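You operate a simulated robot arm through the tools that you are given. There is no shell and no other tool.

You are at the controls of a simulated robot arm. One attempt, no reset.

## Task
Empty the long pump on the grey mat through the meter's channel B.
Fine: by its own start key; its green plug in the joiner with the yellow cup and blue foot, blue tap open, zero and count first, stop the count after.

The check looks at the end state, three seconds after you hand in, the way a careful person would. Anything else that was tipped, shoved, dropped, spilled or broken makes it a failure.

## Robot
A 7-joint arm with a fingered hand, fixed in place. Base frame: the origin is at the foot of the arm, x ahead of it, y to its left, z up; the work surface is at about z = 0.88. Readings come in m, rad, newtons and seconds.
With the tool pointing down near the work surface it reaches from about 0.36 to 0.84 m from the base axis. Its first joint turns from -2.007 to 2.007 rad. Payload 5 kg.
The tool frame sits at the grasp point between the pads (the TCP): z along the fingers, y along the line on which they close. The tips reach 0.032 m beyond it. The gripper opens to 0.16 m. The gripper's body begins 0.089 m behind the TCP. The gripper is a hand of 4 fingers: y runs from the thumb to the fingers, the wrist lies at [0, 0, -0.267] in the tool frame, and closing takes about 1.5 s.
Orientation is that of the tool frame in the base frame, as a unit quaternion [w, x, y, z]. With the fingers straight down and closing along the base's y, the tool's x points along the base's -x, its y along +y and its z along -z.

## Interface
- The arm moves only by the tool arm_command. Its argument "moves" is a list of rows, each an object of numbers (a shift or turn left out is 0, a gripper value left out holds the last): "tx", "ty", "tz": the shift along the base's x, y, z in m; "wx", "wy", "wz": the turn, a rotation vector about the base's x, y, z in rad; "grip": the closure, from 0 (fully open) to 1 (shut). In form: [{"tx": .., "ty": .., "tz": .., "wx": .., "wy": .., "wz": .., "grip": ..}, ...]. A call has 1 to 20 rows; each row is the pose to reach, as a shift and turn from the pose commanded when the call began. Each row takes 0.2 s and may step no farther than 0.05 m and 0.15 rad from the row before; otherwise, or with a gripper value out of range, the whole call is refused. A pose out of reach is approached as far as the arm can. The call stops where the force on the tool passes 80 N (or 10 N more than at its start, if that is more) or the arm is blocked; 0.2 s more then pass. The fingers move at their own pace (about 0.108 m/s each) and stop on an object; they squeeze with about 26 N. The grip force told is the motor's: it shows also when the fingers shut on nothing. Time passes only in rows, and 0.2 s behind the last, so rows that repeat a pose let the fingers close. It gives the time, the measured TCP pose, the force on the tool (base axes), the opening and the grip force at its end, in the units of the frame above (readings bear some noise), with the torque about the TCP (base axes, N m) and any sound that the robot's microphone picked up.
- Cameras (640 x 400 px; columns grow to the right, rows downward): "scene" is fixed at [0.2171, -0.6476, 1.5075]; the picture's right is [0.95, -0.32, 0.00], its down [-0.09, -0.25, -0.96] and it looks along [0.31, 0.91, -0.27] (base axes); focal length 361 px, centre (320, 200). "wrist" rides on the gripper at [0.08, -0.004, -0.114] in the tool frame; the picture's right is [0.05, 1.00, 0.00], its down [-0.82, 0.04, -0.58] and it looks along [-0.58, 0.03, 0.82] (tool axes); focal length 265 px, centre (320, 200). There is no depth. A picture from a camera that has moved, and an enlarged one, comes with that camera's place and axes in the base frame and with its lens.
- capture(camera): a new picture of that camera. The clock stands still meanwhile.
- lift_body(by): slides the trunk up (or, below 0, down) by that many m; the arm rides with it, the base frame stays. It gives what a move gives, with no picture.
- grasp_type(shape): the hand has 4 fingers and takes this shape, open, in about a second: jaw (thumb against the fingers, like two jaws); tri (thumb and two fingers); tip (a fingertip pinch); poke (one finger out to press); point (the index stretched); flat (the hand flat); cup (the hand cupped); fist (a fist). The gripper value then closes the fingers along that shape, each until it touches; the sizes above hold for jaw. It gives what a move gives, with no picture.
- zoom(camera, box): a new picture of the part [left, top, right, bottom] of that camera's present view, enlarged. The clock stands still meanwhile.
- sign_off(): hands the job in; it is judged then, once.

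Nothing tells you positions but the pictures and the camera data. Unless the task says otherwise, let go and move clear before handing in.

The tools are called after "Request:" as a command line: name --argument value ..., lists and objects as JSON in quotes. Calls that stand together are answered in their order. arm_command: Moves the arm, as the interface text tells. Its arguments: {"type":"object","properties":{"moves":{"type":"array"}},"required":["moves"]} The other tools are called the same way: lift_body (by) slides the trunk up or down; grasp_type (shape) gives the hand a shape; capture (camera) takes a picture; zoom (camera, box) takes an enlarged picture of a part of a camera's view; sign_off () hands the job in.

At the start:

```text
t: 0.0
position: [0.3098, 0.5087, 1.2789]
orientation: [0.0, 0.001, 1.0, 0.0]
wrist_force: [0.8, -0.1, 0.1]
wrist_torque: [-0.02, 0.0, 0.01]
opening: 0.1599
grip_force: 0.0
shape: jaw
trunk travel left (down, up): [-0.875, 0.115]
```

scene: 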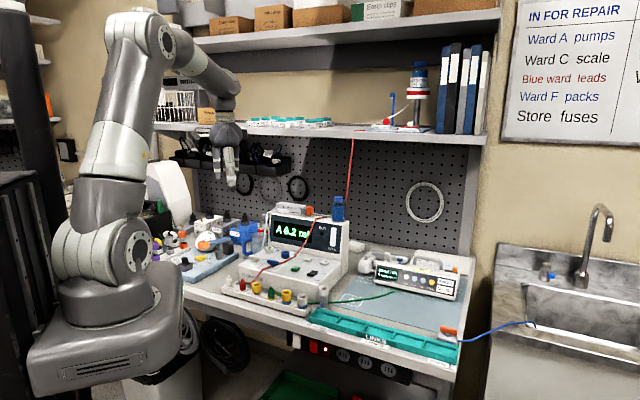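
wrist: 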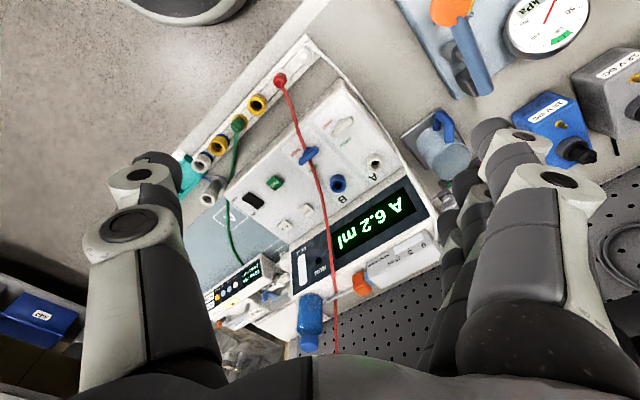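

I see a bench with a meter (display "A 6.2 ml"), a row of coloured joiners in front, and a long pump on a grey mat to the right. I will look closer at each part before moving.

Request:
zoom --camera "scene" --box '[220, 190, 380, 320]'

Request:
zoom --camera "scene" --box '[340, 240, 480, 350]'

Request:
zoom --camera "wrist" --box '[180, 50, 440, 230]'

Request:
zoom --camera "wrist" --box '[180, 180, 440, 360]'

Request:
zoom --camera "scene" --box '[490, 0, 640, 150]'

Request:
zoom --camera "scene" --box '[300, 60, 460, 160]'

```text
3.08 times, centred on (300, 255) of scene
camera zoom: at [0.2171, -0.6476, 1.5075], right [0.95, -0.32, 0.0], down [-0.09, -0.25, -0.96], along [0.31, 0.91, -0.27], focal length 1109 px, centre (382, 31)
```

zoom: 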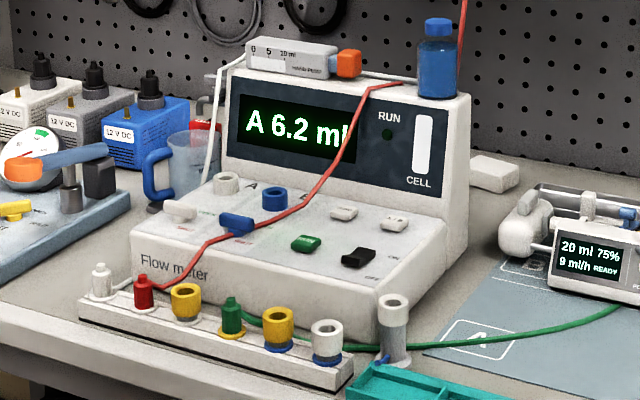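

```text
3.64 times, centred on (410, 295) of scene
camera zoom: at [0.2171, -0.6476, 1.5075], right [0.95, -0.32, 0.0], down [-0.09, -0.25, -0.96], along [0.31, 0.91, -0.27], focal length 1311 px, centre (-7, -146)
```

zoom: 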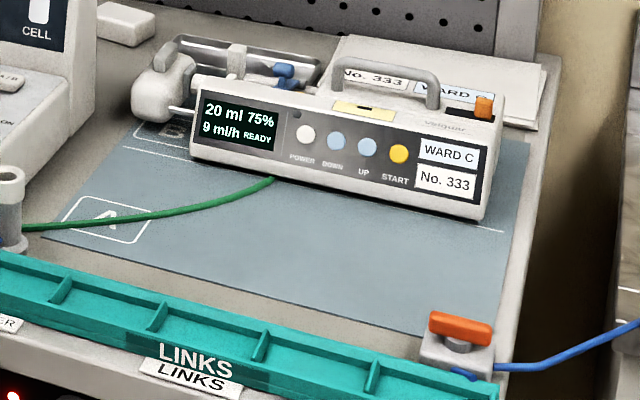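

```text
2.22 times, centred on (310, 140) of wrist
camera zoom: at [0.2289, 0.5034, 1.3935], right [-0.05, 1.0, 0.0], down [0.82, 0.04, 0.58], along [0.58, 0.03, -0.82], focal length 590 px, centre (342, 333)
```

zoom: 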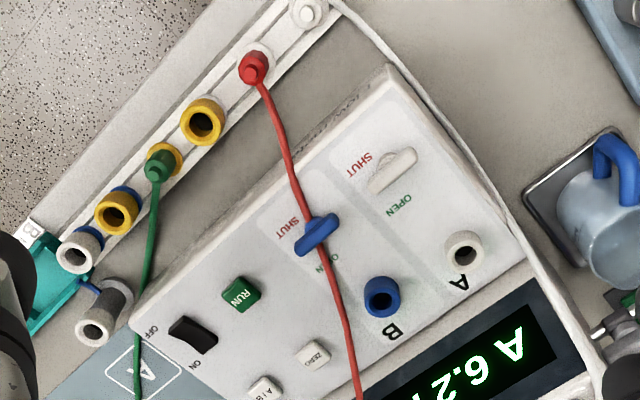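

```text
2.22 times, centred on (310, 270) of wrist
camera zoom: at [0.2289, 0.5034, 1.3935], right [-0.05, 1.0, 0.0], down [0.82, 0.04, 0.58], along [0.58, 0.03, -0.82], focal length 590 px, centre (342, 44)
```

zoom: 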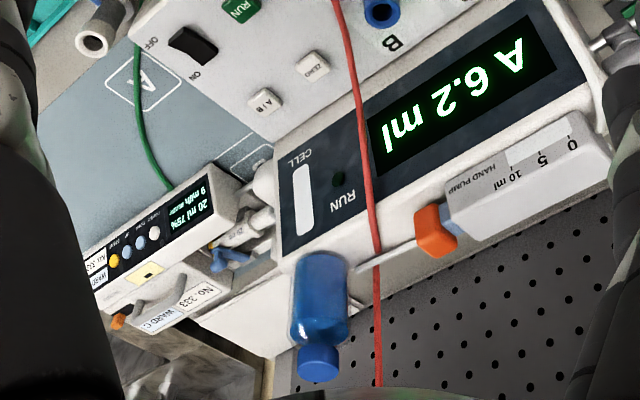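

```text
2.67 times, centred on (565, 75) of scene
camera zoom: at [0.2171, -0.6476, 1.5075], right [0.95, -0.32, 0.0], down [-0.09, -0.25, -0.96], along [0.31, 0.91, -0.27], focal length 962 px, centre (-333, 533)
```

zoom: 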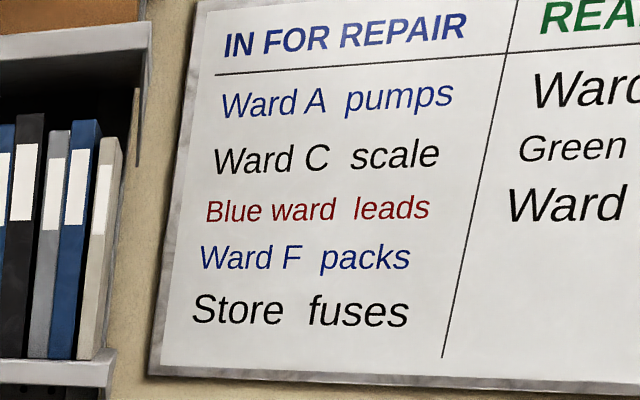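

```text
4.00 times, centred on (380, 110) of scene
camera zoom: at [0.2171, -0.6476, 1.5075], right [0.95, -0.32, 0.0], down [-0.09, -0.25, -0.96], along [0.31, 0.91, -0.27], focal length 1442 px, centre (80, 560)
```

zoom: 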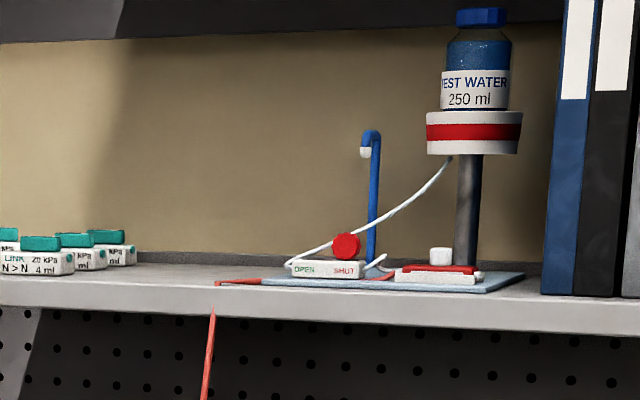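

The meter stands in the middle with a row of six joiners in front of it. The green plug sits in a joiner with a yellow cup and yellow foot at roughly (0.40, 0.36, 0.92). I'll zoom in closer on the details before moving.

Request:
zoom --camera "scene" --box '[235, 270, 325, 326]'

Request:
zoom --camera "scene" --box '[255, 225, 335, 275]'

Request:
zoom --camera "scene" --box '[375, 245, 465, 301]'

Request:
zoom --camera "wrist" --box '[290, 110, 390, 172]'

Request:
zoom --camera "wrist" --box '[195, 75, 295, 137]'

Request:
zoom --camera "wrist" --box '[230, 165, 330, 227]'

Request:
zoom --camera "scene" --box '[150, 190, 270, 290]'

Request:
zoom --camera "scene" --box '[230, 300, 480, 400]'

```text
7.11 times, centred on (280, 298) of scene
camera zoom: at [0.2171, -0.6476, 1.5075], right [0.95, -0.32, 0.0], down [-0.09, -0.25, -0.96], along [0.31, 0.91, -0.27], focal length 2564 px, centre (604, -497)
```

zoom: 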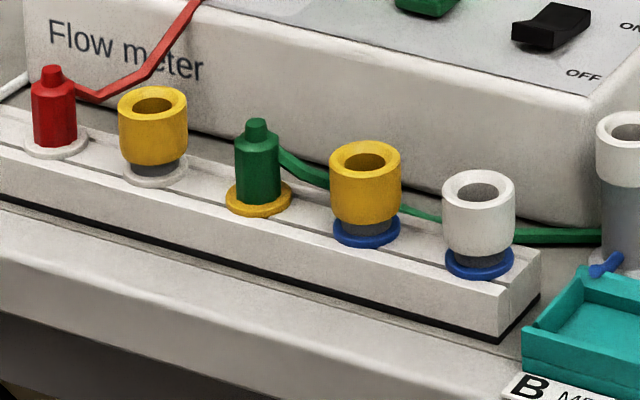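

```text
8.00 times, centred on (295, 250) of scene
camera zoom: at [0.2171, -0.6476, 1.5075], right [0.95, -0.32, 0.0], down [-0.09, -0.25, -0.96], along [0.31, 0.91, -0.27], focal length 2884 px, centre (520, -200)
```

zoom: 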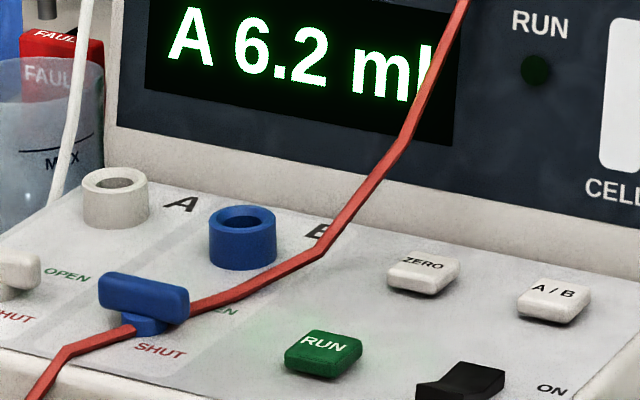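

```text
7.11 times, centred on (420, 273) of scene
camera zoom: at [0.2171, -0.6476, 1.5075], right [0.95, -0.32, 0.0], down [-0.09, -0.25, -0.96], along [0.31, 0.91, -0.27], focal length 2564 px, centre (-391, -319)
```

zoom: 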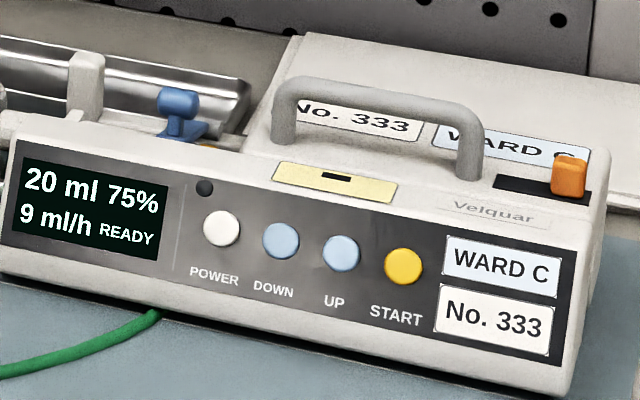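

```text
6.40 times, centred on (340, 141) of wrist
camera zoom: at [0.2289, 0.5034, 1.3935], right [-0.05, 1.0, 0.0], down [0.82, 0.04, 0.58], along [0.58, 0.03, -0.82], focal length 1699 px, centre (192, 578)
```

zoom: 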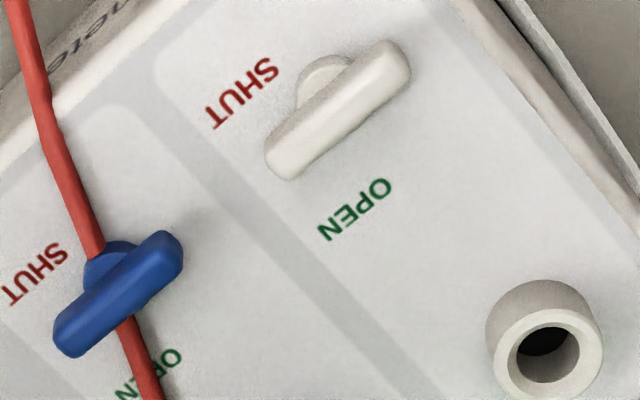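

```text
6.40 times, centred on (245, 106) of wrist
camera zoom: at [0.2289, 0.5034, 1.3935], right [-0.05, 1.0, 0.0], down [0.82, 0.04, 0.58], along [0.58, 0.03, -0.82], focal length 1699 px, centre (800, 802)
```

zoom: 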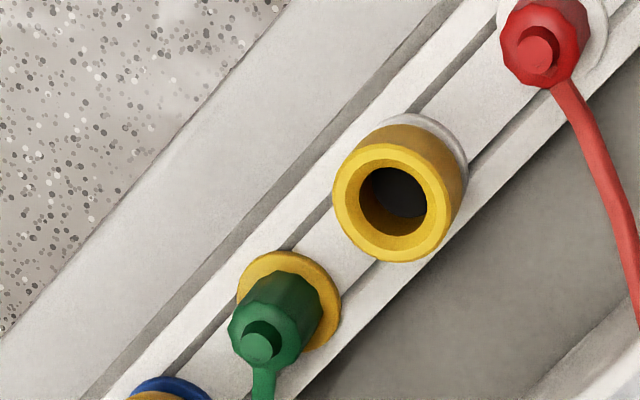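

```text
6.40 times, centred on (280, 196) of wrist
camera zoom: at [0.2289, 0.5034, 1.3935], right [-0.05, 1.0, 0.0], down [0.82, 0.04, 0.58], along [0.58, 0.03, -0.82], focal length 1699 px, centre (576, 226)
```

zoom: 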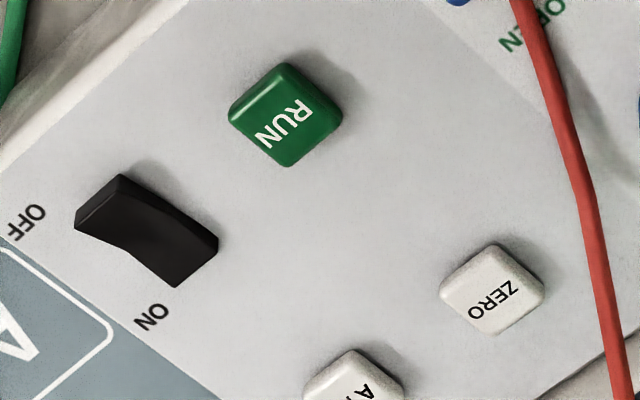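

```text
4.00 times, centred on (210, 240) of scene
camera zoom: at [0.2171, -0.6476, 1.5075], right [0.95, -0.32, 0.0], down [-0.09, -0.25, -0.96], along [0.31, 0.91, -0.27], focal length 1442 px, centre (760, 40)
```

zoom: 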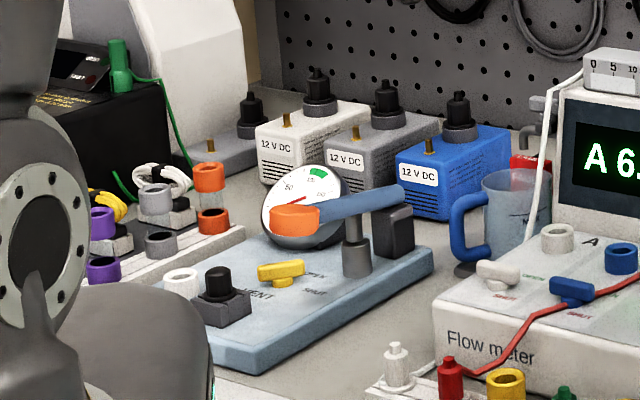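

```text
2.56 times, centred on (355, 350) of scene
camera zoom: at [0.2171, -0.6476, 1.5075], right [0.95, -0.32, 0.0], down [-0.09, -0.25, -0.96], along [0.31, 0.91, -0.27], focal length 923 px, centre (230, -184)
```

zoom: 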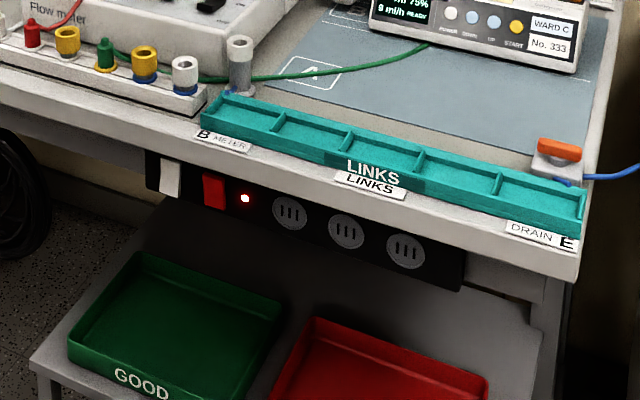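

The green plug stands on a yellow foot without a cup. The target yellow cup with the blue foot is the next joiner to the right, near (0.44, 0.325), and the meter is turned about 45°. Now I'll look at the hand itself and the state of the fingers.

Request:
zoom --camera "scene" --box '[190, 110, 270, 190]'

Request:
zoom --camera "wrist" --box '[300, 0, 640, 200]'

Request:
zoom --camera "wrist" --box '[195, 235, 325, 315]'

```text
5.00 times, centred on (230, 150) of scene
camera zoom: at [0.2171, -0.6476, 1.5075], right [0.95, -0.32, 0.0], down [-0.09, -0.25, -0.96], along [0.31, 0.91, -0.27], focal length 1803 px, centre (770, 450)
```

zoom: 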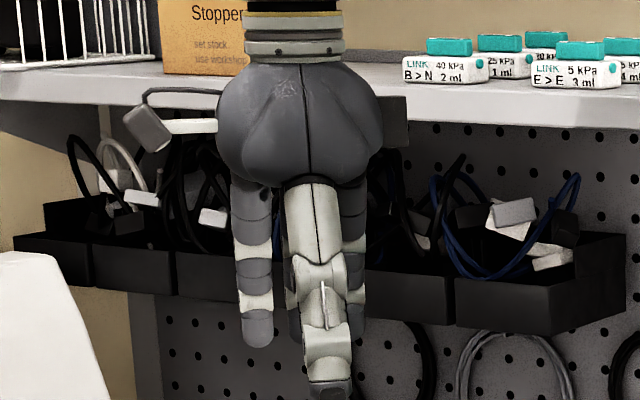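

```text
1.88 times, centred on (470, 100) of wrist
camera zoom: at [0.2289, 0.5034, 1.3935], right [-0.05, 1.0, 0.0], down [0.82, 0.04, 0.58], along [0.58, 0.03, -0.82], focal length 500 px, centre (38, 388)
```

zoom: 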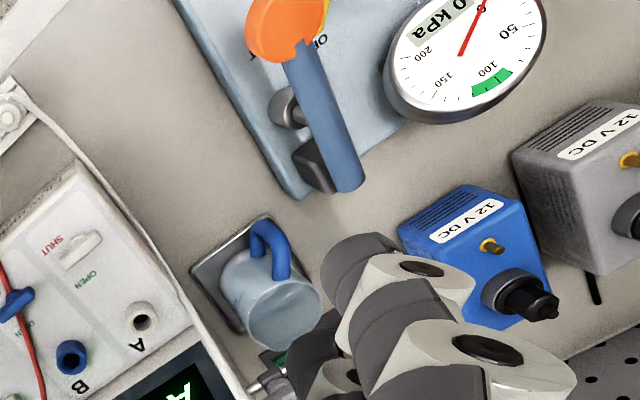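

```text
4.92 times, centred on (260, 275) of wrist
camera zoom: at [0.2289, 0.5034, 1.3935], right [-0.05, 1.0, 0.0], down [0.82, 0.04, 0.58], along [0.58, 0.03, -0.82], focal length 1307 px, centre (615, -169)
```

zoom: 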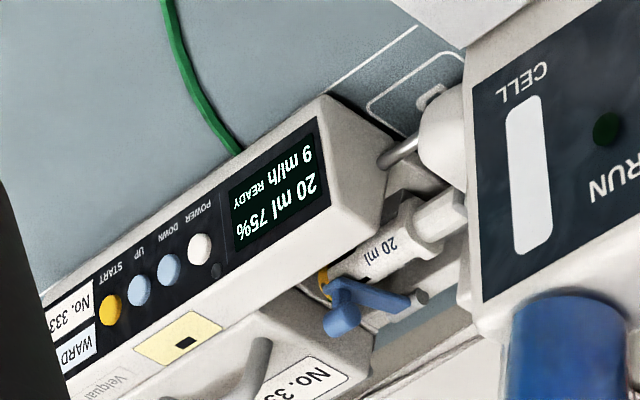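

The hand is bulky: a thumb against three fingers. The pump's START key is at about (0.91, 0.245, 0.93), and both meter and pump face toward (-0.7, -0.7). I'll turn the wrist about 45° and move over the front of the meter for a better look at the panel and rail.

Request:
arm_command --moves '[{"tx": 0.0, "ty": -0.03, "tz": 0, "wz": 0.13}, {"tx": 0.0, "ty": -0.06, "tz": 0, "wz": 0.26}, {"tx": 0.0, "ty": -0.09, "tz": -0.01, "wz": 0.39}, {"tx": 0.0, "ty": -0.12, "tz": -0.02, "wz": 0.52}, {"tx": 0.0, "ty": -0.16, "tz": -0.03, "wz": 0.65}, {"tx": 0.007, "ty": -0.19, "tz": -0.04, "wz": 0.785}, {"tx": 0.007, "ty": -0.19, "tz": -0.04, "wz": 0.785}]'

Request:
capture --camera "wrist"

Request:
capture --camera "scene"

```text
t: 1.6
position: [0.3169, 0.3178, 1.24]
orientation: [0.001, -0.382, 0.924, 0.0]
wrist_force: [0.2, 0.5, 0.2]
wrist_torque: [-0.01, -0.03, -0.01]
opening: 0.1598
grip_force: 0.1
shape: jaw
trunk travel left (down, up): [-0.875, 0.115]
```

```text
taken
camera wrist: at [0.2643, 0.258, 1.3527], right [-0.74, 0.67, 0.0], down [0.55, 0.61, 0.58], along [0.39, 0.43, -0.82], focal length 265 px, centre (320, 200)
```

wrist: 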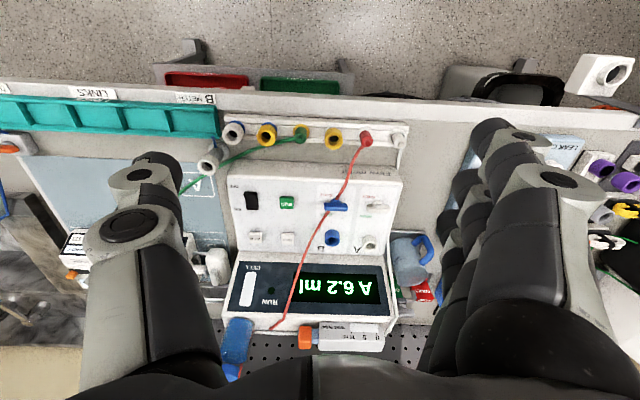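

```text
taken
```

scene: 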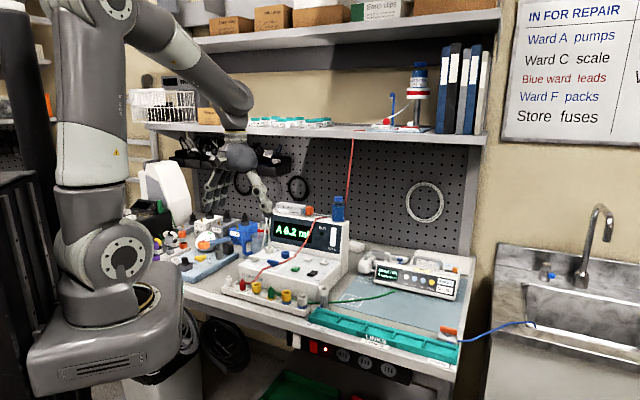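

Now the meter is lined up, upside-down, in the wrist picture. I'll zoom in on the tap, the keys and the rail from here.

Request:
zoom --camera "wrist" --box '[300, 180, 400, 260]'

Request:
zoom --camera "wrist" --box '[215, 110, 415, 190]'

Request:
zoom --camera "wrist" --box '[225, 180, 325, 260]'

Request:
zoom --camera "wrist" --box '[180, 230, 400, 380]'

Request:
zoom --camera "scene" --box '[370, 240, 440, 290]'

```text
5.00 times, centred on (350, 220) of wrist
camera zoom: at [0.2643, 0.258, 1.3527], right [-0.74, 0.67, 0.0], down [0.55, 0.61, 0.58], along [0.39, 0.43, -0.82], focal length 1327 px, centre (170, 100)
```

zoom: 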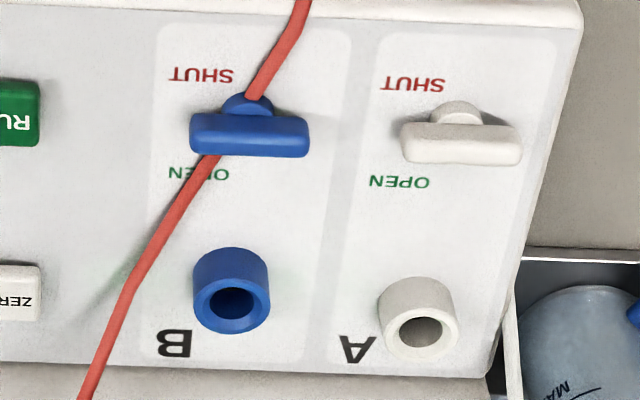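

```text
3.20 times, centred on (315, 150) of wrist
camera zoom: at [0.2643, 0.258, 1.3527], right [-0.74, 0.67, 0.0], down [0.55, 0.61, 0.58], along [0.39, 0.43, -0.82], focal length 849 px, centre (336, 360)
```

zoom: 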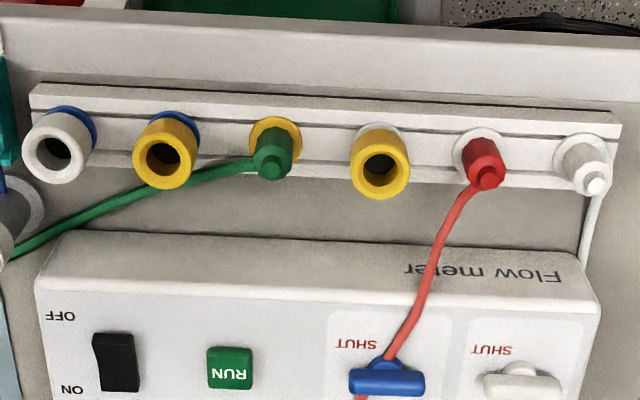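

```text
5.00 times, centred on (275, 220) of wrist
camera zoom: at [0.2643, 0.258, 1.3527], right [-0.74, 0.67, 0.0], down [0.55, 0.61, 0.58], along [0.39, 0.43, -0.82], focal length 1327 px, centre (545, 100)
```

zoom: 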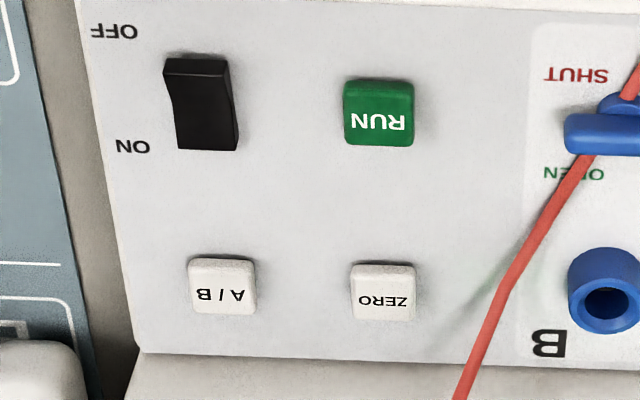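

```text
2.67 times, centred on (290, 305) of wrist
camera zoom: at [0.2643, 0.258, 1.3527], right [-0.74, 0.67, 0.0], down [0.55, 0.61, 0.58], along [0.39, 0.43, -0.82], focal length 708 px, centre (400, -80)
```

zoom: 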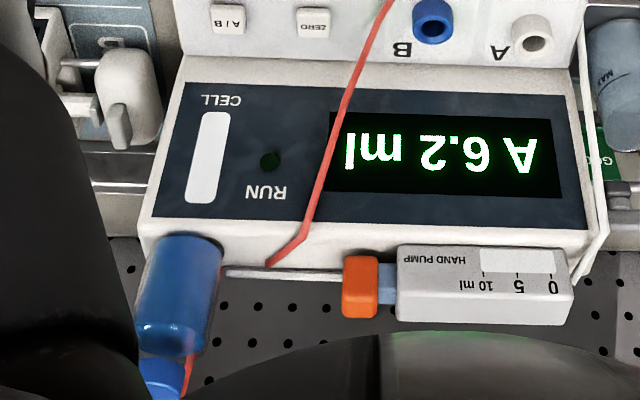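

```text
8.00 times, centred on (405, 265) of scene
camera zoom: at [0.2171, -0.6476, 1.5075], right [0.95, -0.32, 0.0], down [-0.09, -0.25, -0.96], along [0.31, 0.91, -0.27], focal length 2884 px, centre (-360, -320)
```

zoom: 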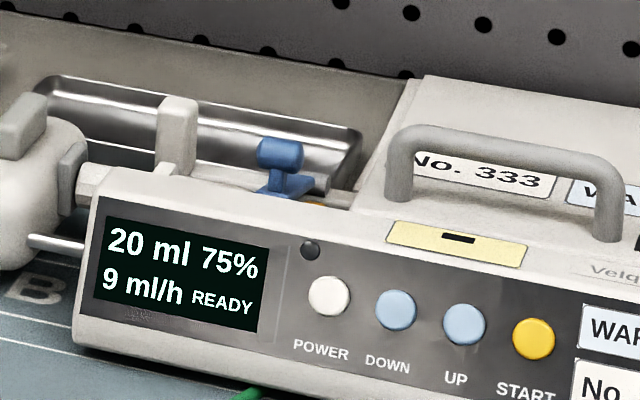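

Channel B's tap has its bar across the flow line, next to SHUT. The pump's syringe also seems to have a small blue stopcock on its outlet. I'll move the camera over the grey mat to inspect the pump before touching anything.

Request:
arm_command --moves '[{"tx": 0.045, "ty": -0.015, "tz": -0.005}, {"tx": 0.09, "ty": -0.03, "tz": -0.01}, {"tx": 0.135, "ty": -0.045, "tz": -0.02}, {"tx": 0.18, "ty": -0.06, "tz": -0.025}, {"tx": 0.225, "ty": -0.075, "tz": -0.03}, {"tx": 0.27, "ty": -0.09, "tz": -0.04}, {"tx": 0.315, "ty": -0.1, "tz": -0.045}, {"tx": 0.336, "ty": -0.108, "tz": -0.05}, {"tx": 0.336, "ty": -0.108, "tz": -0.05}]'

Request:
capture --camera "wrist"

```text
t: 3.6
position: [0.6515, 0.2089, 1.1889]
orientation: [0.0, -0.382, 0.924, -0.001]
wrist_force: [0.7, 0.8, -0.2]
wrist_torque: [-0.01, -0.03, -0.02]
opening: 0.1599
grip_force: 0.2
shape: jaw
trunk travel left (down, up): [-0.875, 0.115]
```

```text
taken
camera wrist: at [0.5987, 0.1491, 1.3024], right [-0.74, 0.67, 0.0], down [0.55, 0.61, 0.58], along [0.39, 0.43, -0.82], focal length 265 px, centre (320, 200)
```

wrist: 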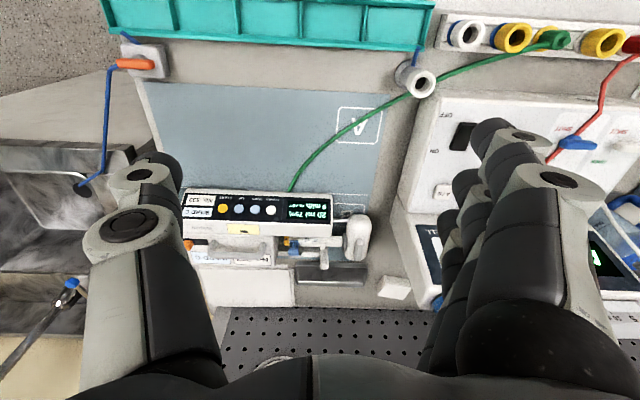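

Request:
zoom --camera "wrist" --box '[255, 195, 385, 295]'

Request:
zoom --camera "wrist" --box '[170, 180, 280, 270]'

Request:
zoom --camera "wrist" --box '[370, 20, 640, 180]'

Request:
zoom --camera "wrist" --box '[90, 0, 440, 200]'

```text
4.00 times, centred on (320, 245) of wrist
camera zoom: at [0.5987, 0.1491, 1.3024], right [-0.74, 0.67, 0.0], down [0.55, 0.61, 0.58], along [0.39, 0.43, -0.82], focal length 1062 px, centre (320, 20)
```

zoom: 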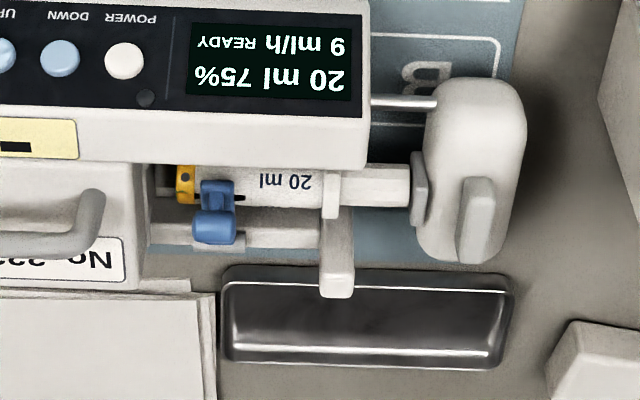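

```text
4.44 times, centred on (225, 225) of wrist
camera zoom: at [0.5987, 0.1491, 1.3024], right [-0.74, 0.67, 0.0], down [0.55, 0.61, 0.58], along [0.39, 0.43, -0.82], focal length 1180 px, centre (742, 89)
```

zoom: 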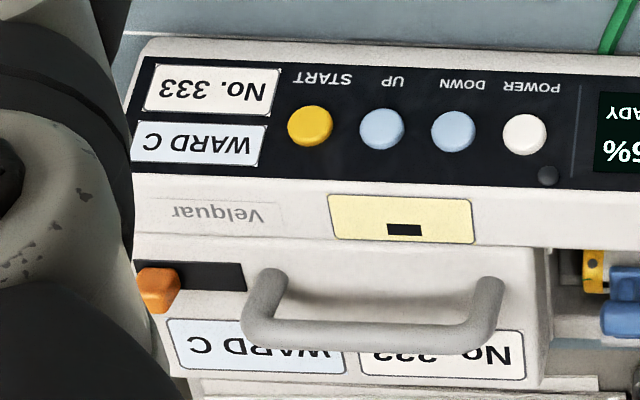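

```text
2.37 times, centred on (505, 100) of wrist
camera zoom: at [0.5987, 0.1491, 1.3024], right [-0.74, 0.67, 0.0], down [0.55, 0.61, 0.58], along [0.39, 0.43, -0.82], focal length 629 px, centre (-118, 437)
```

zoom: 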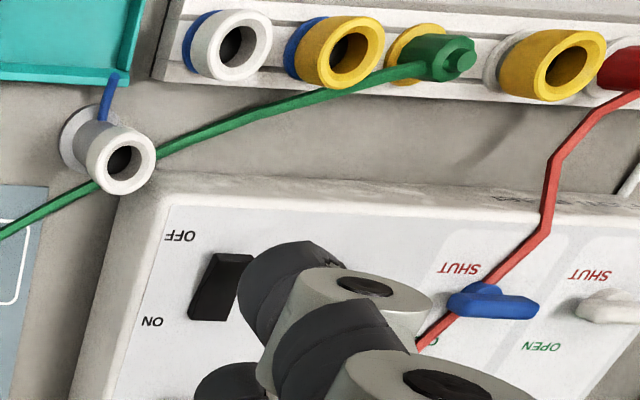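

```text
1.83 times, centred on (265, 100) of wrist
camera zoom: at [0.5987, 0.1491, 1.3024], right [-0.74, 0.67, 0.0], down [0.55, 0.61, 0.58], along [0.39, 0.43, -0.82], focal length 485 px, centre (421, 383)
```

zoom: 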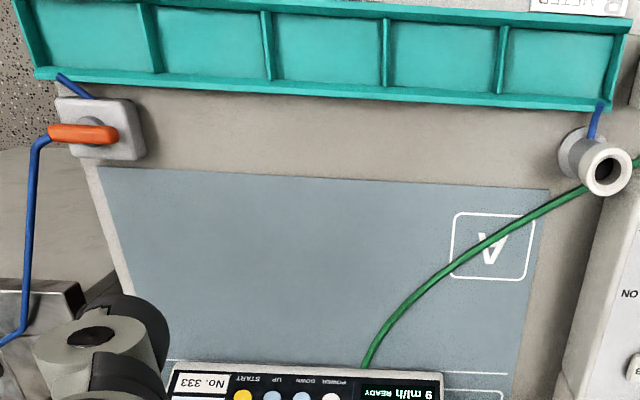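

Request:
zoom --camera "wrist" --box '[285, 232, 325, 262]'

Request:
zoom --camera "scene" --box '[395, 250, 425, 272]'

Request:
zoom --camera "scene" --box '[200, 255, 240, 285]'

Request:
zoom --camera "scene" --box '[360, 110, 420, 150]'

```text
13.33 times, centred on (305, 247) of wrist
camera zoom: at [0.5987, 0.1491, 1.3024], right [-0.74, 0.67, 0.0], down [0.55, 0.61, 0.58], along [0.39, 0.43, -0.82], focal length 3539 px, centre (520, -427)
```

zoom: 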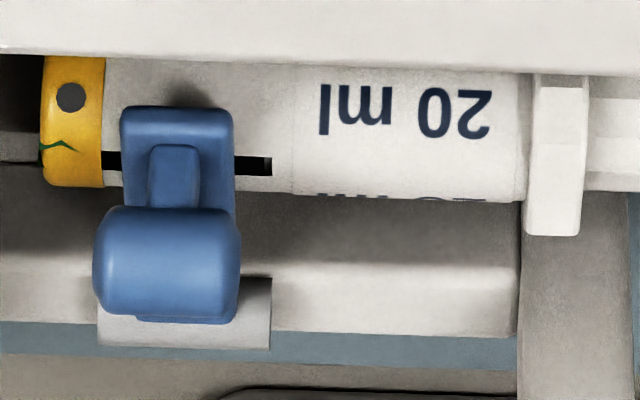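

```text
16.00 times, centred on (410, 261) of scene
camera zoom: at [0.2171, -0.6476, 1.5075], right [0.95, -0.32, 0.0], down [-0.09, -0.25, -0.96], along [0.31, 0.91, -0.27], focal length 5769 px, centre (-1120, -776)
```

zoom: 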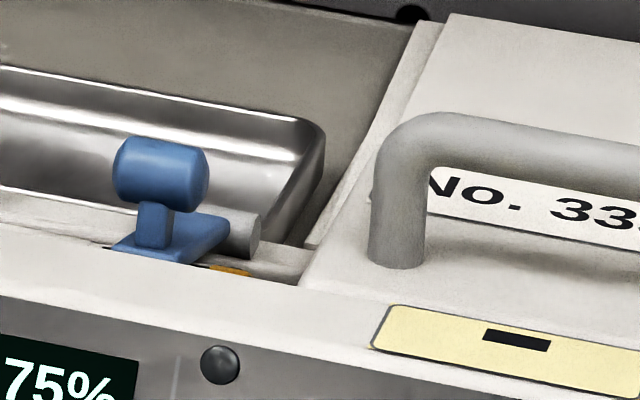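

```text
13.33 times, centred on (220, 270) of scene
camera zoom: at [0.2171, -0.6476, 1.5075], right [0.95, -0.32, 0.0], down [-0.09, -0.25, -0.96], along [0.31, 0.91, -0.27], focal length 4807 px, centre (1653, -733)
```

zoom: 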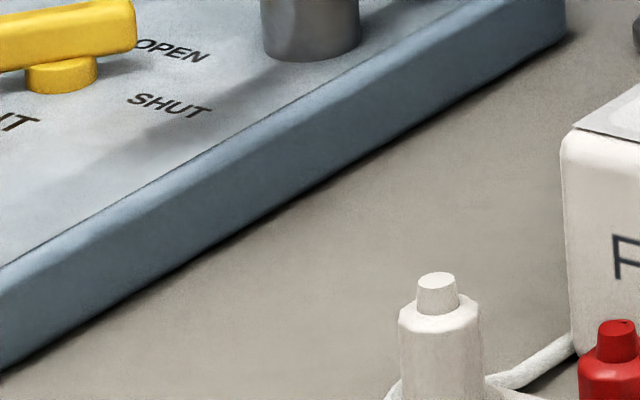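

```text
10.00 times, centred on (390, 130) of scene
camera zoom: at [0.2171, -0.6476, 1.5075], right [0.95, -0.32, 0.0], down [-0.09, -0.25, -0.96], along [0.31, 0.91, -0.27], focal length 3606 px, centre (-380, 900)
```

zoom: 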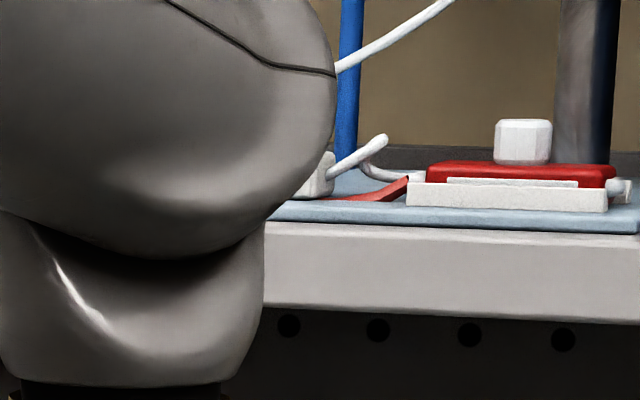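

The blue part on the pump is the clamp that holds the syringe barrel, so the only blue tap is channel B's on the meter. Next I'll try the fingertip-pinch shape in free air to see how the hand looks.

Request:
grasp_type --shape "tip"

Request:
capture --camera "wrist"

Request:
capture --camera "scene"

```text
t: 4.5
position: [0.6527, 0.2077, 1.1887]
orientation: [0.0, -0.382, 0.924, 0.0]
wrist_force: [0.3, -0.5, -0.6]
wrist_torque: [-0.02, 0.02, 0.03]
opening: 0.16
grip_force: 0.1
shape: tip
trunk travel left (down, up): [-0.875, 0.115]
```

```text
taken
camera wrist: at [0.5987, 0.149, 1.3022], right [-0.74, 0.67, 0.0], down [0.55, 0.61, 0.58], along [0.39, 0.43, -0.82], focal length 265 px, centre (320, 200)
```

wrist: 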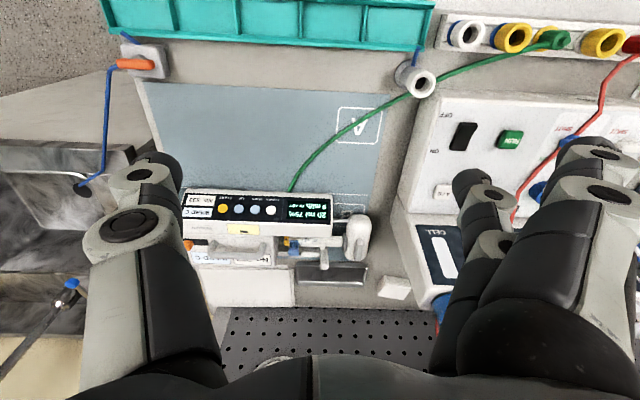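

```text
taken
```

scene: 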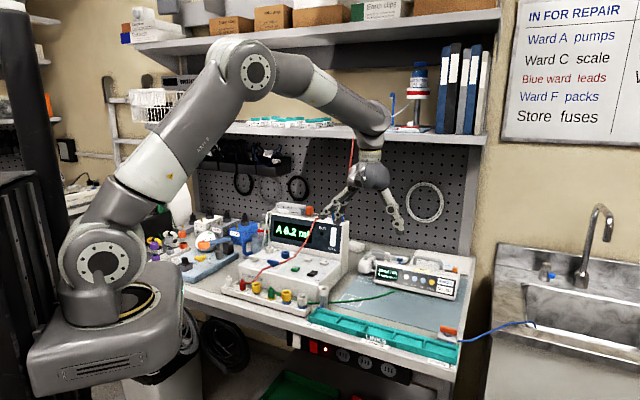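

Request:
arm_command --moves '[{"grip": 0.75}, {"grip": 0.75}, {"grip": 0.75}, {"grip": 0.75}, {"grip": 0.75}, {"grip": 0.75}]'

Request:
capture --camera "wrist"

Request:
zoom --camera "scene" --box '[320, 140, 420, 240]'

```text
t: 5.9
position: [0.6527, 0.209, 1.1891]
orientation: [0.0, -0.382, 0.924, 0.001]
wrist_force: [0.9, -0.7, 0.4]
wrist_torque: [0.0, -0.01, -0.03]
opening: 0.0404
grip_force: 0.0
shape: tip
trunk travel left (down, up): [-0.875, 0.115]
```

```text
taken
camera wrist: at [0.5987, 0.149, 1.3022], right [-0.74, 0.67, 0.0], down [0.55, 0.61, 0.58], along [0.39, 0.43, -0.82], focal length 265 px, centre (320, 200)
```

wrist: 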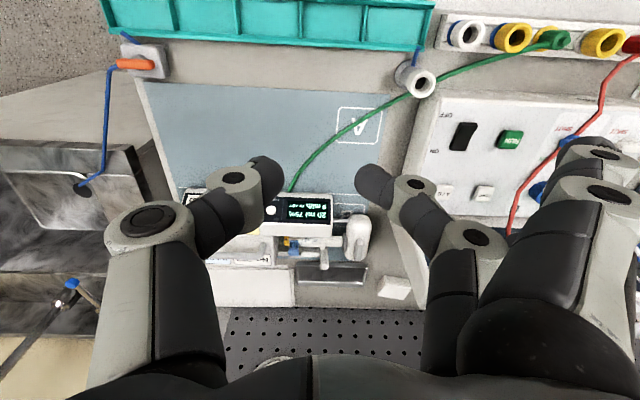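

```text
4.00 times, centred on (370, 190) of scene
camera zoom: at [0.2171, -0.6476, 1.5075], right [0.95, -0.32, 0.0], down [-0.09, -0.25, -0.96], along [0.31, 0.91, -0.27], focal length 1442 px, centre (120, 240)
```

zoom: 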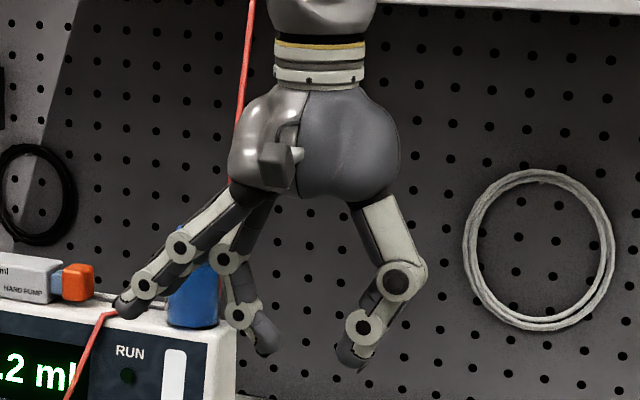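

Request:
arm_command --moves '[{"grip": 0.88}, {"grip": 0.88}, {"grip": 0.88}, {"grip": 0.88}]'

Request:
zoom --camera "wrist" --box '[200, 120, 440, 270]'

Request:
zoom --camera "scene" --box '[330, 170, 410, 240]'

```text
t: 6.9
position: [0.6524, 0.2083, 1.1895]
orientation: [0.0, -0.381, 0.924, 0.0]
wrist_force: [0.4, -0.9, 0.0]
wrist_torque: [-0.01, 0.02, -0.04]
opening: 0.0196
grip_force: 0.0
shape: tip
trunk travel left (down, up): [-0.875, 0.115]
```

```text
2.67 times, centred on (320, 195) of wrist
camera zoom: at [0.5987, 0.149, 1.3022], right [-0.74, 0.67, 0.0], down [0.55, 0.61, 0.58], along [0.39, 0.43, -0.82], focal length 708 px, centre (320, 213)
```

zoom: 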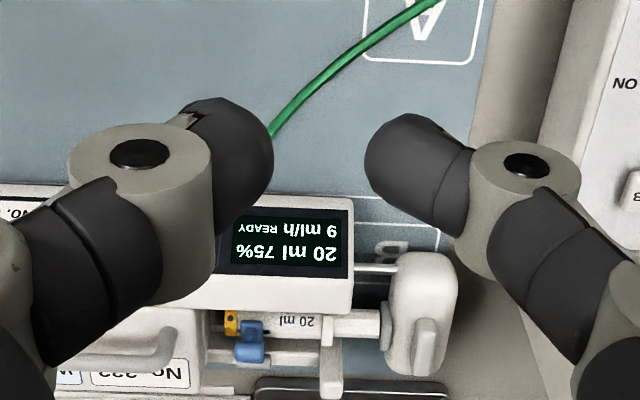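

```text
5.71 times, centred on (370, 205) of scene
camera zoom: at [0.2171, -0.6476, 1.5075], right [0.95, -0.32, 0.0], down [-0.09, -0.25, -0.96], along [0.31, 0.91, -0.27], focal length 2060 px, centre (34, 171)
```

zoom: 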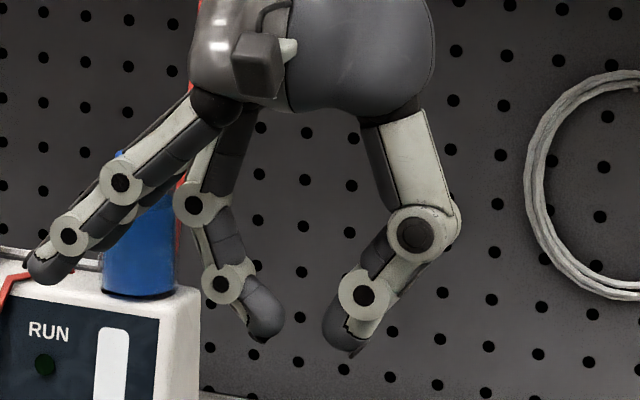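

In the fingertip pinch, the thumb meets one finger while the spare fingers stay out to one side, so I want those pointing away from the meter. I'll turn the hand to a yaw of about 160° and hover over the green plug.

Request:
arm_command --moves '[{"tx": -0.018, "ty": 0.01, "tz": 0.0, "wz": 0.143, "grip": 0.65}, {"tx": -0.036, "ty": 0.02, "tz": 0.0, "wz": 0.286}, {"tx": -0.054, "ty": 0.03, "tz": 0.0, "wz": 0.429}, {"tx": -0.072, "ty": 0.04, "tz": 0.0, "wz": 0.572}, {"tx": -0.09, "ty": 0.05, "tz": 0.0, "wz": 0.715}, {"tx": -0.108, "ty": 0.06, "tz": 0.0, "wz": 0.858}, {"tx": -0.126, "ty": 0.07, "tz": 0.0, "wz": 1.001}, {"tx": -0.144, "ty": 0.08, "tz": 0.0, "wz": 1.144}, {"tx": -0.162, "ty": 0.09, "tz": 0.0, "wz": 1.287}, {"tx": -0.18, "ty": 0.1, "tz": 0.0, "wz": 1.43}, {"tx": -0.198, "ty": 0.11, "tz": -0.01, "wz": 1.573}, {"tx": -0.216, "ty": 0.12, "tz": -0.02, "wz": 1.716}, {"tx": -0.234, "ty": 0.13, "tz": -0.03, "wz": 1.859}, {"tx": -0.253, "ty": 0.14, "tz": -0.04, "wz": 2.007}, {"tx": -0.253, "ty": 0.14, "tz": -0.04, "wz": 2.007}]'

Request:
capture --camera "wrist"

Request:
capture --camera "scene"

```text
t: 10.1
position: [0.4491, 0.3137, 1.1699]
orientation: [-0.025, 0.938, -0.345, 0.017]
wrist_force: [-1.2, 0.5, -0.3]
wrist_torque: [0.06, -0.15, -0.03]
opening: 0.0561
grip_force: 0.1
shape: tip
out of reach, approached as far as the arm can: row 12, 13, 14, 15
trunk travel left (down, up): [-0.875, 0.115]
```

```text
taken
camera wrist: at [0.5076, 0.2613, 1.2853], right [-0.61, -0.79, -0.06], down [-0.68, 0.48, 0.56], along [-0.42, 0.38, -0.83], focal length 265 px, centre (320, 200)
```

wrist: 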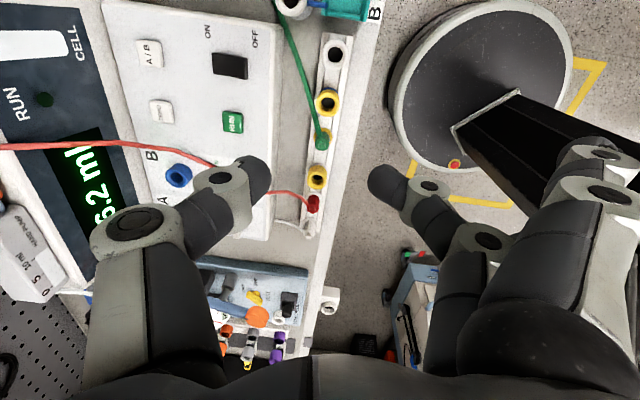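

```text
taken
```

scene: 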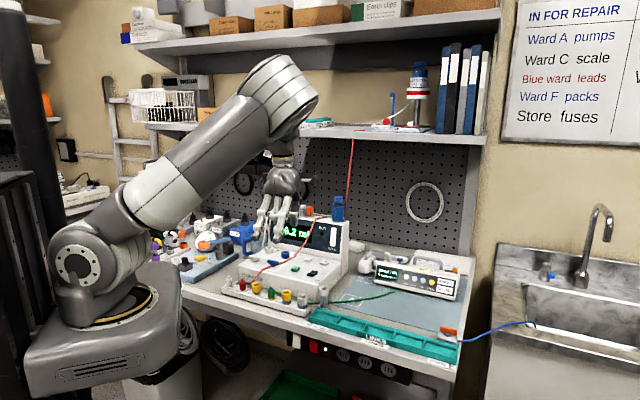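

The wrist joint's limit stopped the turn at a yaw of about 140°. About 132° is still fine for pinching across the rail, so I'll back off to that and check.

Request:
arm_command --moves '[{"wz": -0.14}, {"wz": -0.28}, {"wz": -0.42}, {"wz": -0.49}, {"wz": -0.49}, {"wz": -0.49}]'

Request:
capture --camera "wrist"

```text
t: 11.5
position: [0.453, 0.3142, 1.169]
orientation: [-0.018, 0.826, -0.563, 0.022]
wrist_force: [0.2, 0.1, -0.7]
wrist_torque: [-0.03, -0.02, 0.01]
opening: 0.0556
grip_force: 0.1
shape: tip
trunk travel left (down, up): [-0.875, 0.115]
```

```text
taken
camera wrist: at [0.4795, 0.2401, 1.2833], right [-0.91, -0.41, -0.06], down [-0.37, 0.74, 0.56], along [-0.19, 0.53, -0.83], focal length 265 px, centre (320, 200)
```

wrist: 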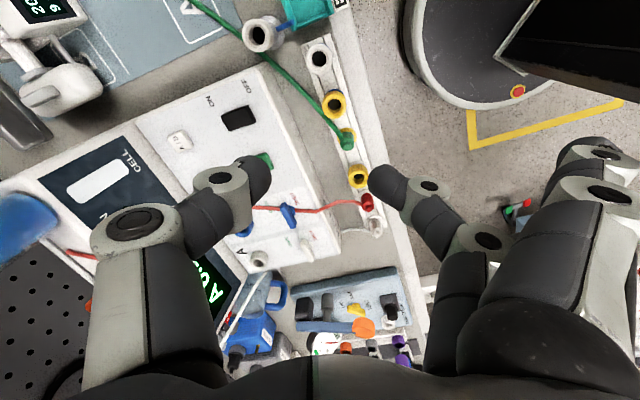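

Request:
arm_command --moves '[{"wx": -0.005, "wy": 0.057}, {"wx": -0.005, "wy": 0.057}, {"wx": -0.005, "wy": 0.057}]'

Request:
arm_command --moves '[{"tx": -0.01, "ty": 0.01, "tz": -0.01, "wz": 0.12}, {"tx": -0.02, "ty": 0.02, "tz": -0.02, "wz": 0.24}, {"tx": -0.04, "ty": 0.04, "tz": -0.04, "wz": 0.35}, {"tx": -0.05, "ty": 0.048, "tz": -0.06, "wz": 0.35}, {"tx": -0.05, "ty": 0.048, "tz": -0.06, "wz": 0.35}]'

Request:
capture --camera "wrist"

```text
t: 12.3
position: [0.4525, 0.3155, 1.1676]
orientation: [-0.001, 0.827, -0.563, 0.0]
wrist_force: [0.1, -0.6, 0.7]
wrist_torque: [0.01, -0.05, 0.03]
opening: 0.0562
grip_force: 0.0
shape: tip
trunk travel left (down, up): [-0.875, 0.115]
```

```text
t: 13.5
position: [0.4032, 0.3609, 1.1071]
orientation: [-0.001, 0.912, -0.411, 0.0]
wrist_force: [-0.2, -0.1, 0.0]
wrist_torque: [0.01, 0.01, -0.02]
opening: 0.056
grip_force: 0.0
shape: tip
trunk travel left (down, up): [-0.875, 0.115]
```

```text
taken
camera wrist: at [0.4593, 0.3042, 1.2198], right [-0.71, -0.7, 0.0], down [-0.57, 0.58, 0.58], along [-0.4, 0.41, -0.82], focal length 265 px, centre (320, 200)
```

wrist: 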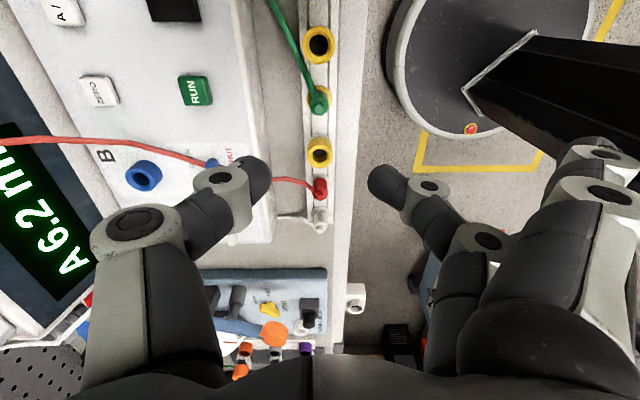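

Request:
zoom --camera "wrist" --box '[270, 20, 370, 170]'

Request:
zoom --camera "scene" --box '[230, 230, 340, 320]'

```text
2.67 times, centred on (320, 95) of wrist
camera zoom: at [0.4593, 0.3042, 1.2198], right [-0.71, -0.7, 0.0], down [-0.57, 0.58, 0.58], along [-0.4, 0.41, -0.82], focal length 708 px, centre (320, 480)
```

zoom: 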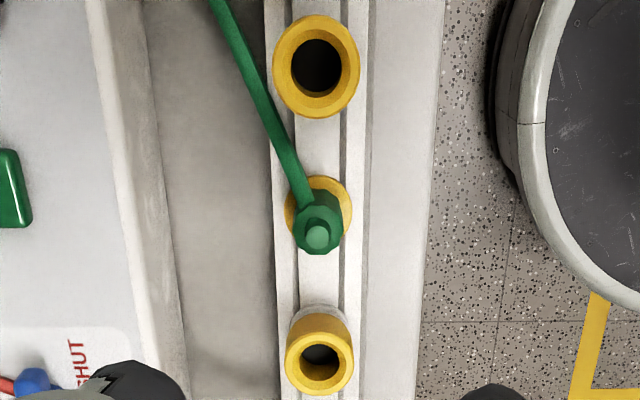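

```text
4.44 times, centred on (285, 275) of scene
camera zoom: at [0.2171, -0.6476, 1.5075], right [0.95, -0.32, 0.0], down [-0.09, -0.25, -0.96], along [0.31, 0.91, -0.27], focal length 1602 px, centre (476, -133)
```

zoom: 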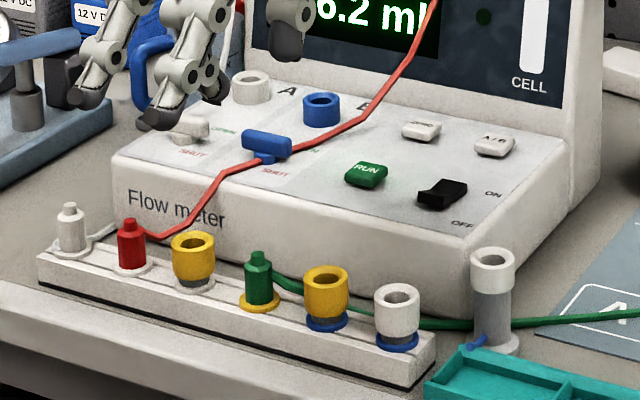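

The hand is now square to the rail and almost exactly over the green plug, which I triangulate at (0.404, 0.362) with its top at about z 0.94. I'll go down around it with the fingers part open and check before closing.

Request:
arm_command --moves '[{"tx": 0.0, "ty": 0.002, "tz": -0.04}, {"tx": 0.0, "ty": 0.002, "tz": -0.08}, {"tx": 0.0, "ty": 0.002, "tz": -0.1}, {"tx": 0.0, "ty": 0.002, "tz": -0.11}, {"tx": 0.0, "ty": 0.002, "tz": -0.11}]'

Request:
capture --camera "wrist"

Request:
zoom --camera "scene" --box '[200, 210, 340, 320]'

```text
t: 14.7
position: [0.4019, 0.3643, 0.9971]
orientation: [-0.001, 0.912, -0.411, 0.001]
wrist_force: [0.3, 0.6, 1.0]
wrist_torque: [-0.04, -0.01, 0.02]
opening: 0.0558
grip_force: 0.0
shape: tip
trunk travel left (down, up): [-0.875, 0.115]
```

```text
taken
camera wrist: at [0.4586, 0.3067, 1.1102], right [-0.71, -0.7, 0.0], down [-0.57, 0.58, 0.58], along [-0.4, 0.41, -0.82], focal length 265 px, centre (320, 200)
```

wrist: 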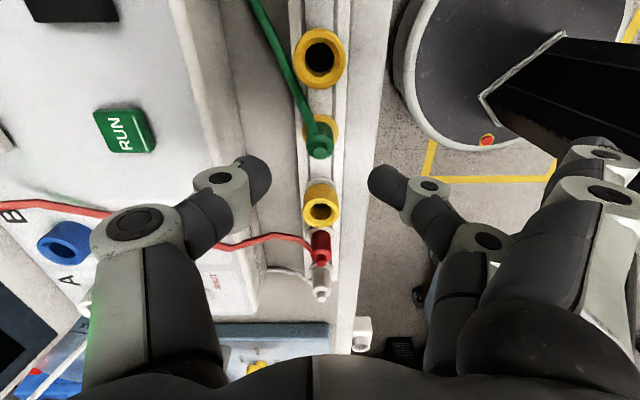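

```text
3.64 times, centred on (270, 265) of scene
camera zoom: at [0.2171, -0.6476, 1.5075], right [0.95, -0.32, 0.0], down [-0.09, -0.25, -0.96], along [0.31, 0.91, -0.27], focal length 1311 px, centre (502, -36)
```

zoom: 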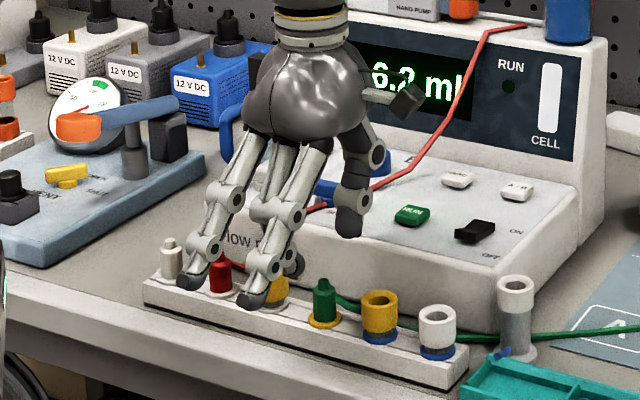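

Request:
zoom --camera "wrist" --box '[240, 100, 400, 220]'

```text
3.33 times, centred on (320, 160) of wrist
camera zoom: at [0.4586, 0.3067, 1.1102], right [-0.71, -0.7, 0.0], down [-0.57, 0.58, 0.58], along [-0.4, 0.41, -0.82], focal length 885 px, centre (320, 333)
```

zoom: 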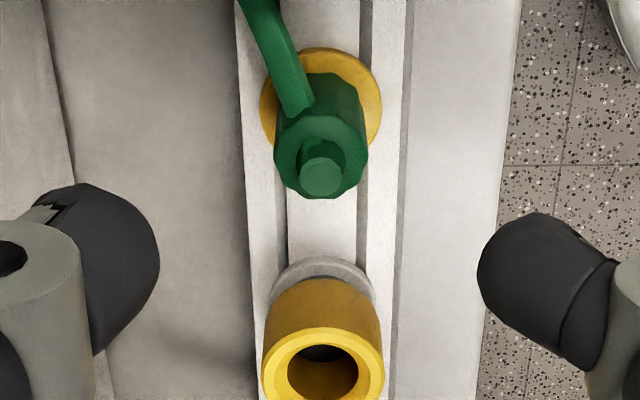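

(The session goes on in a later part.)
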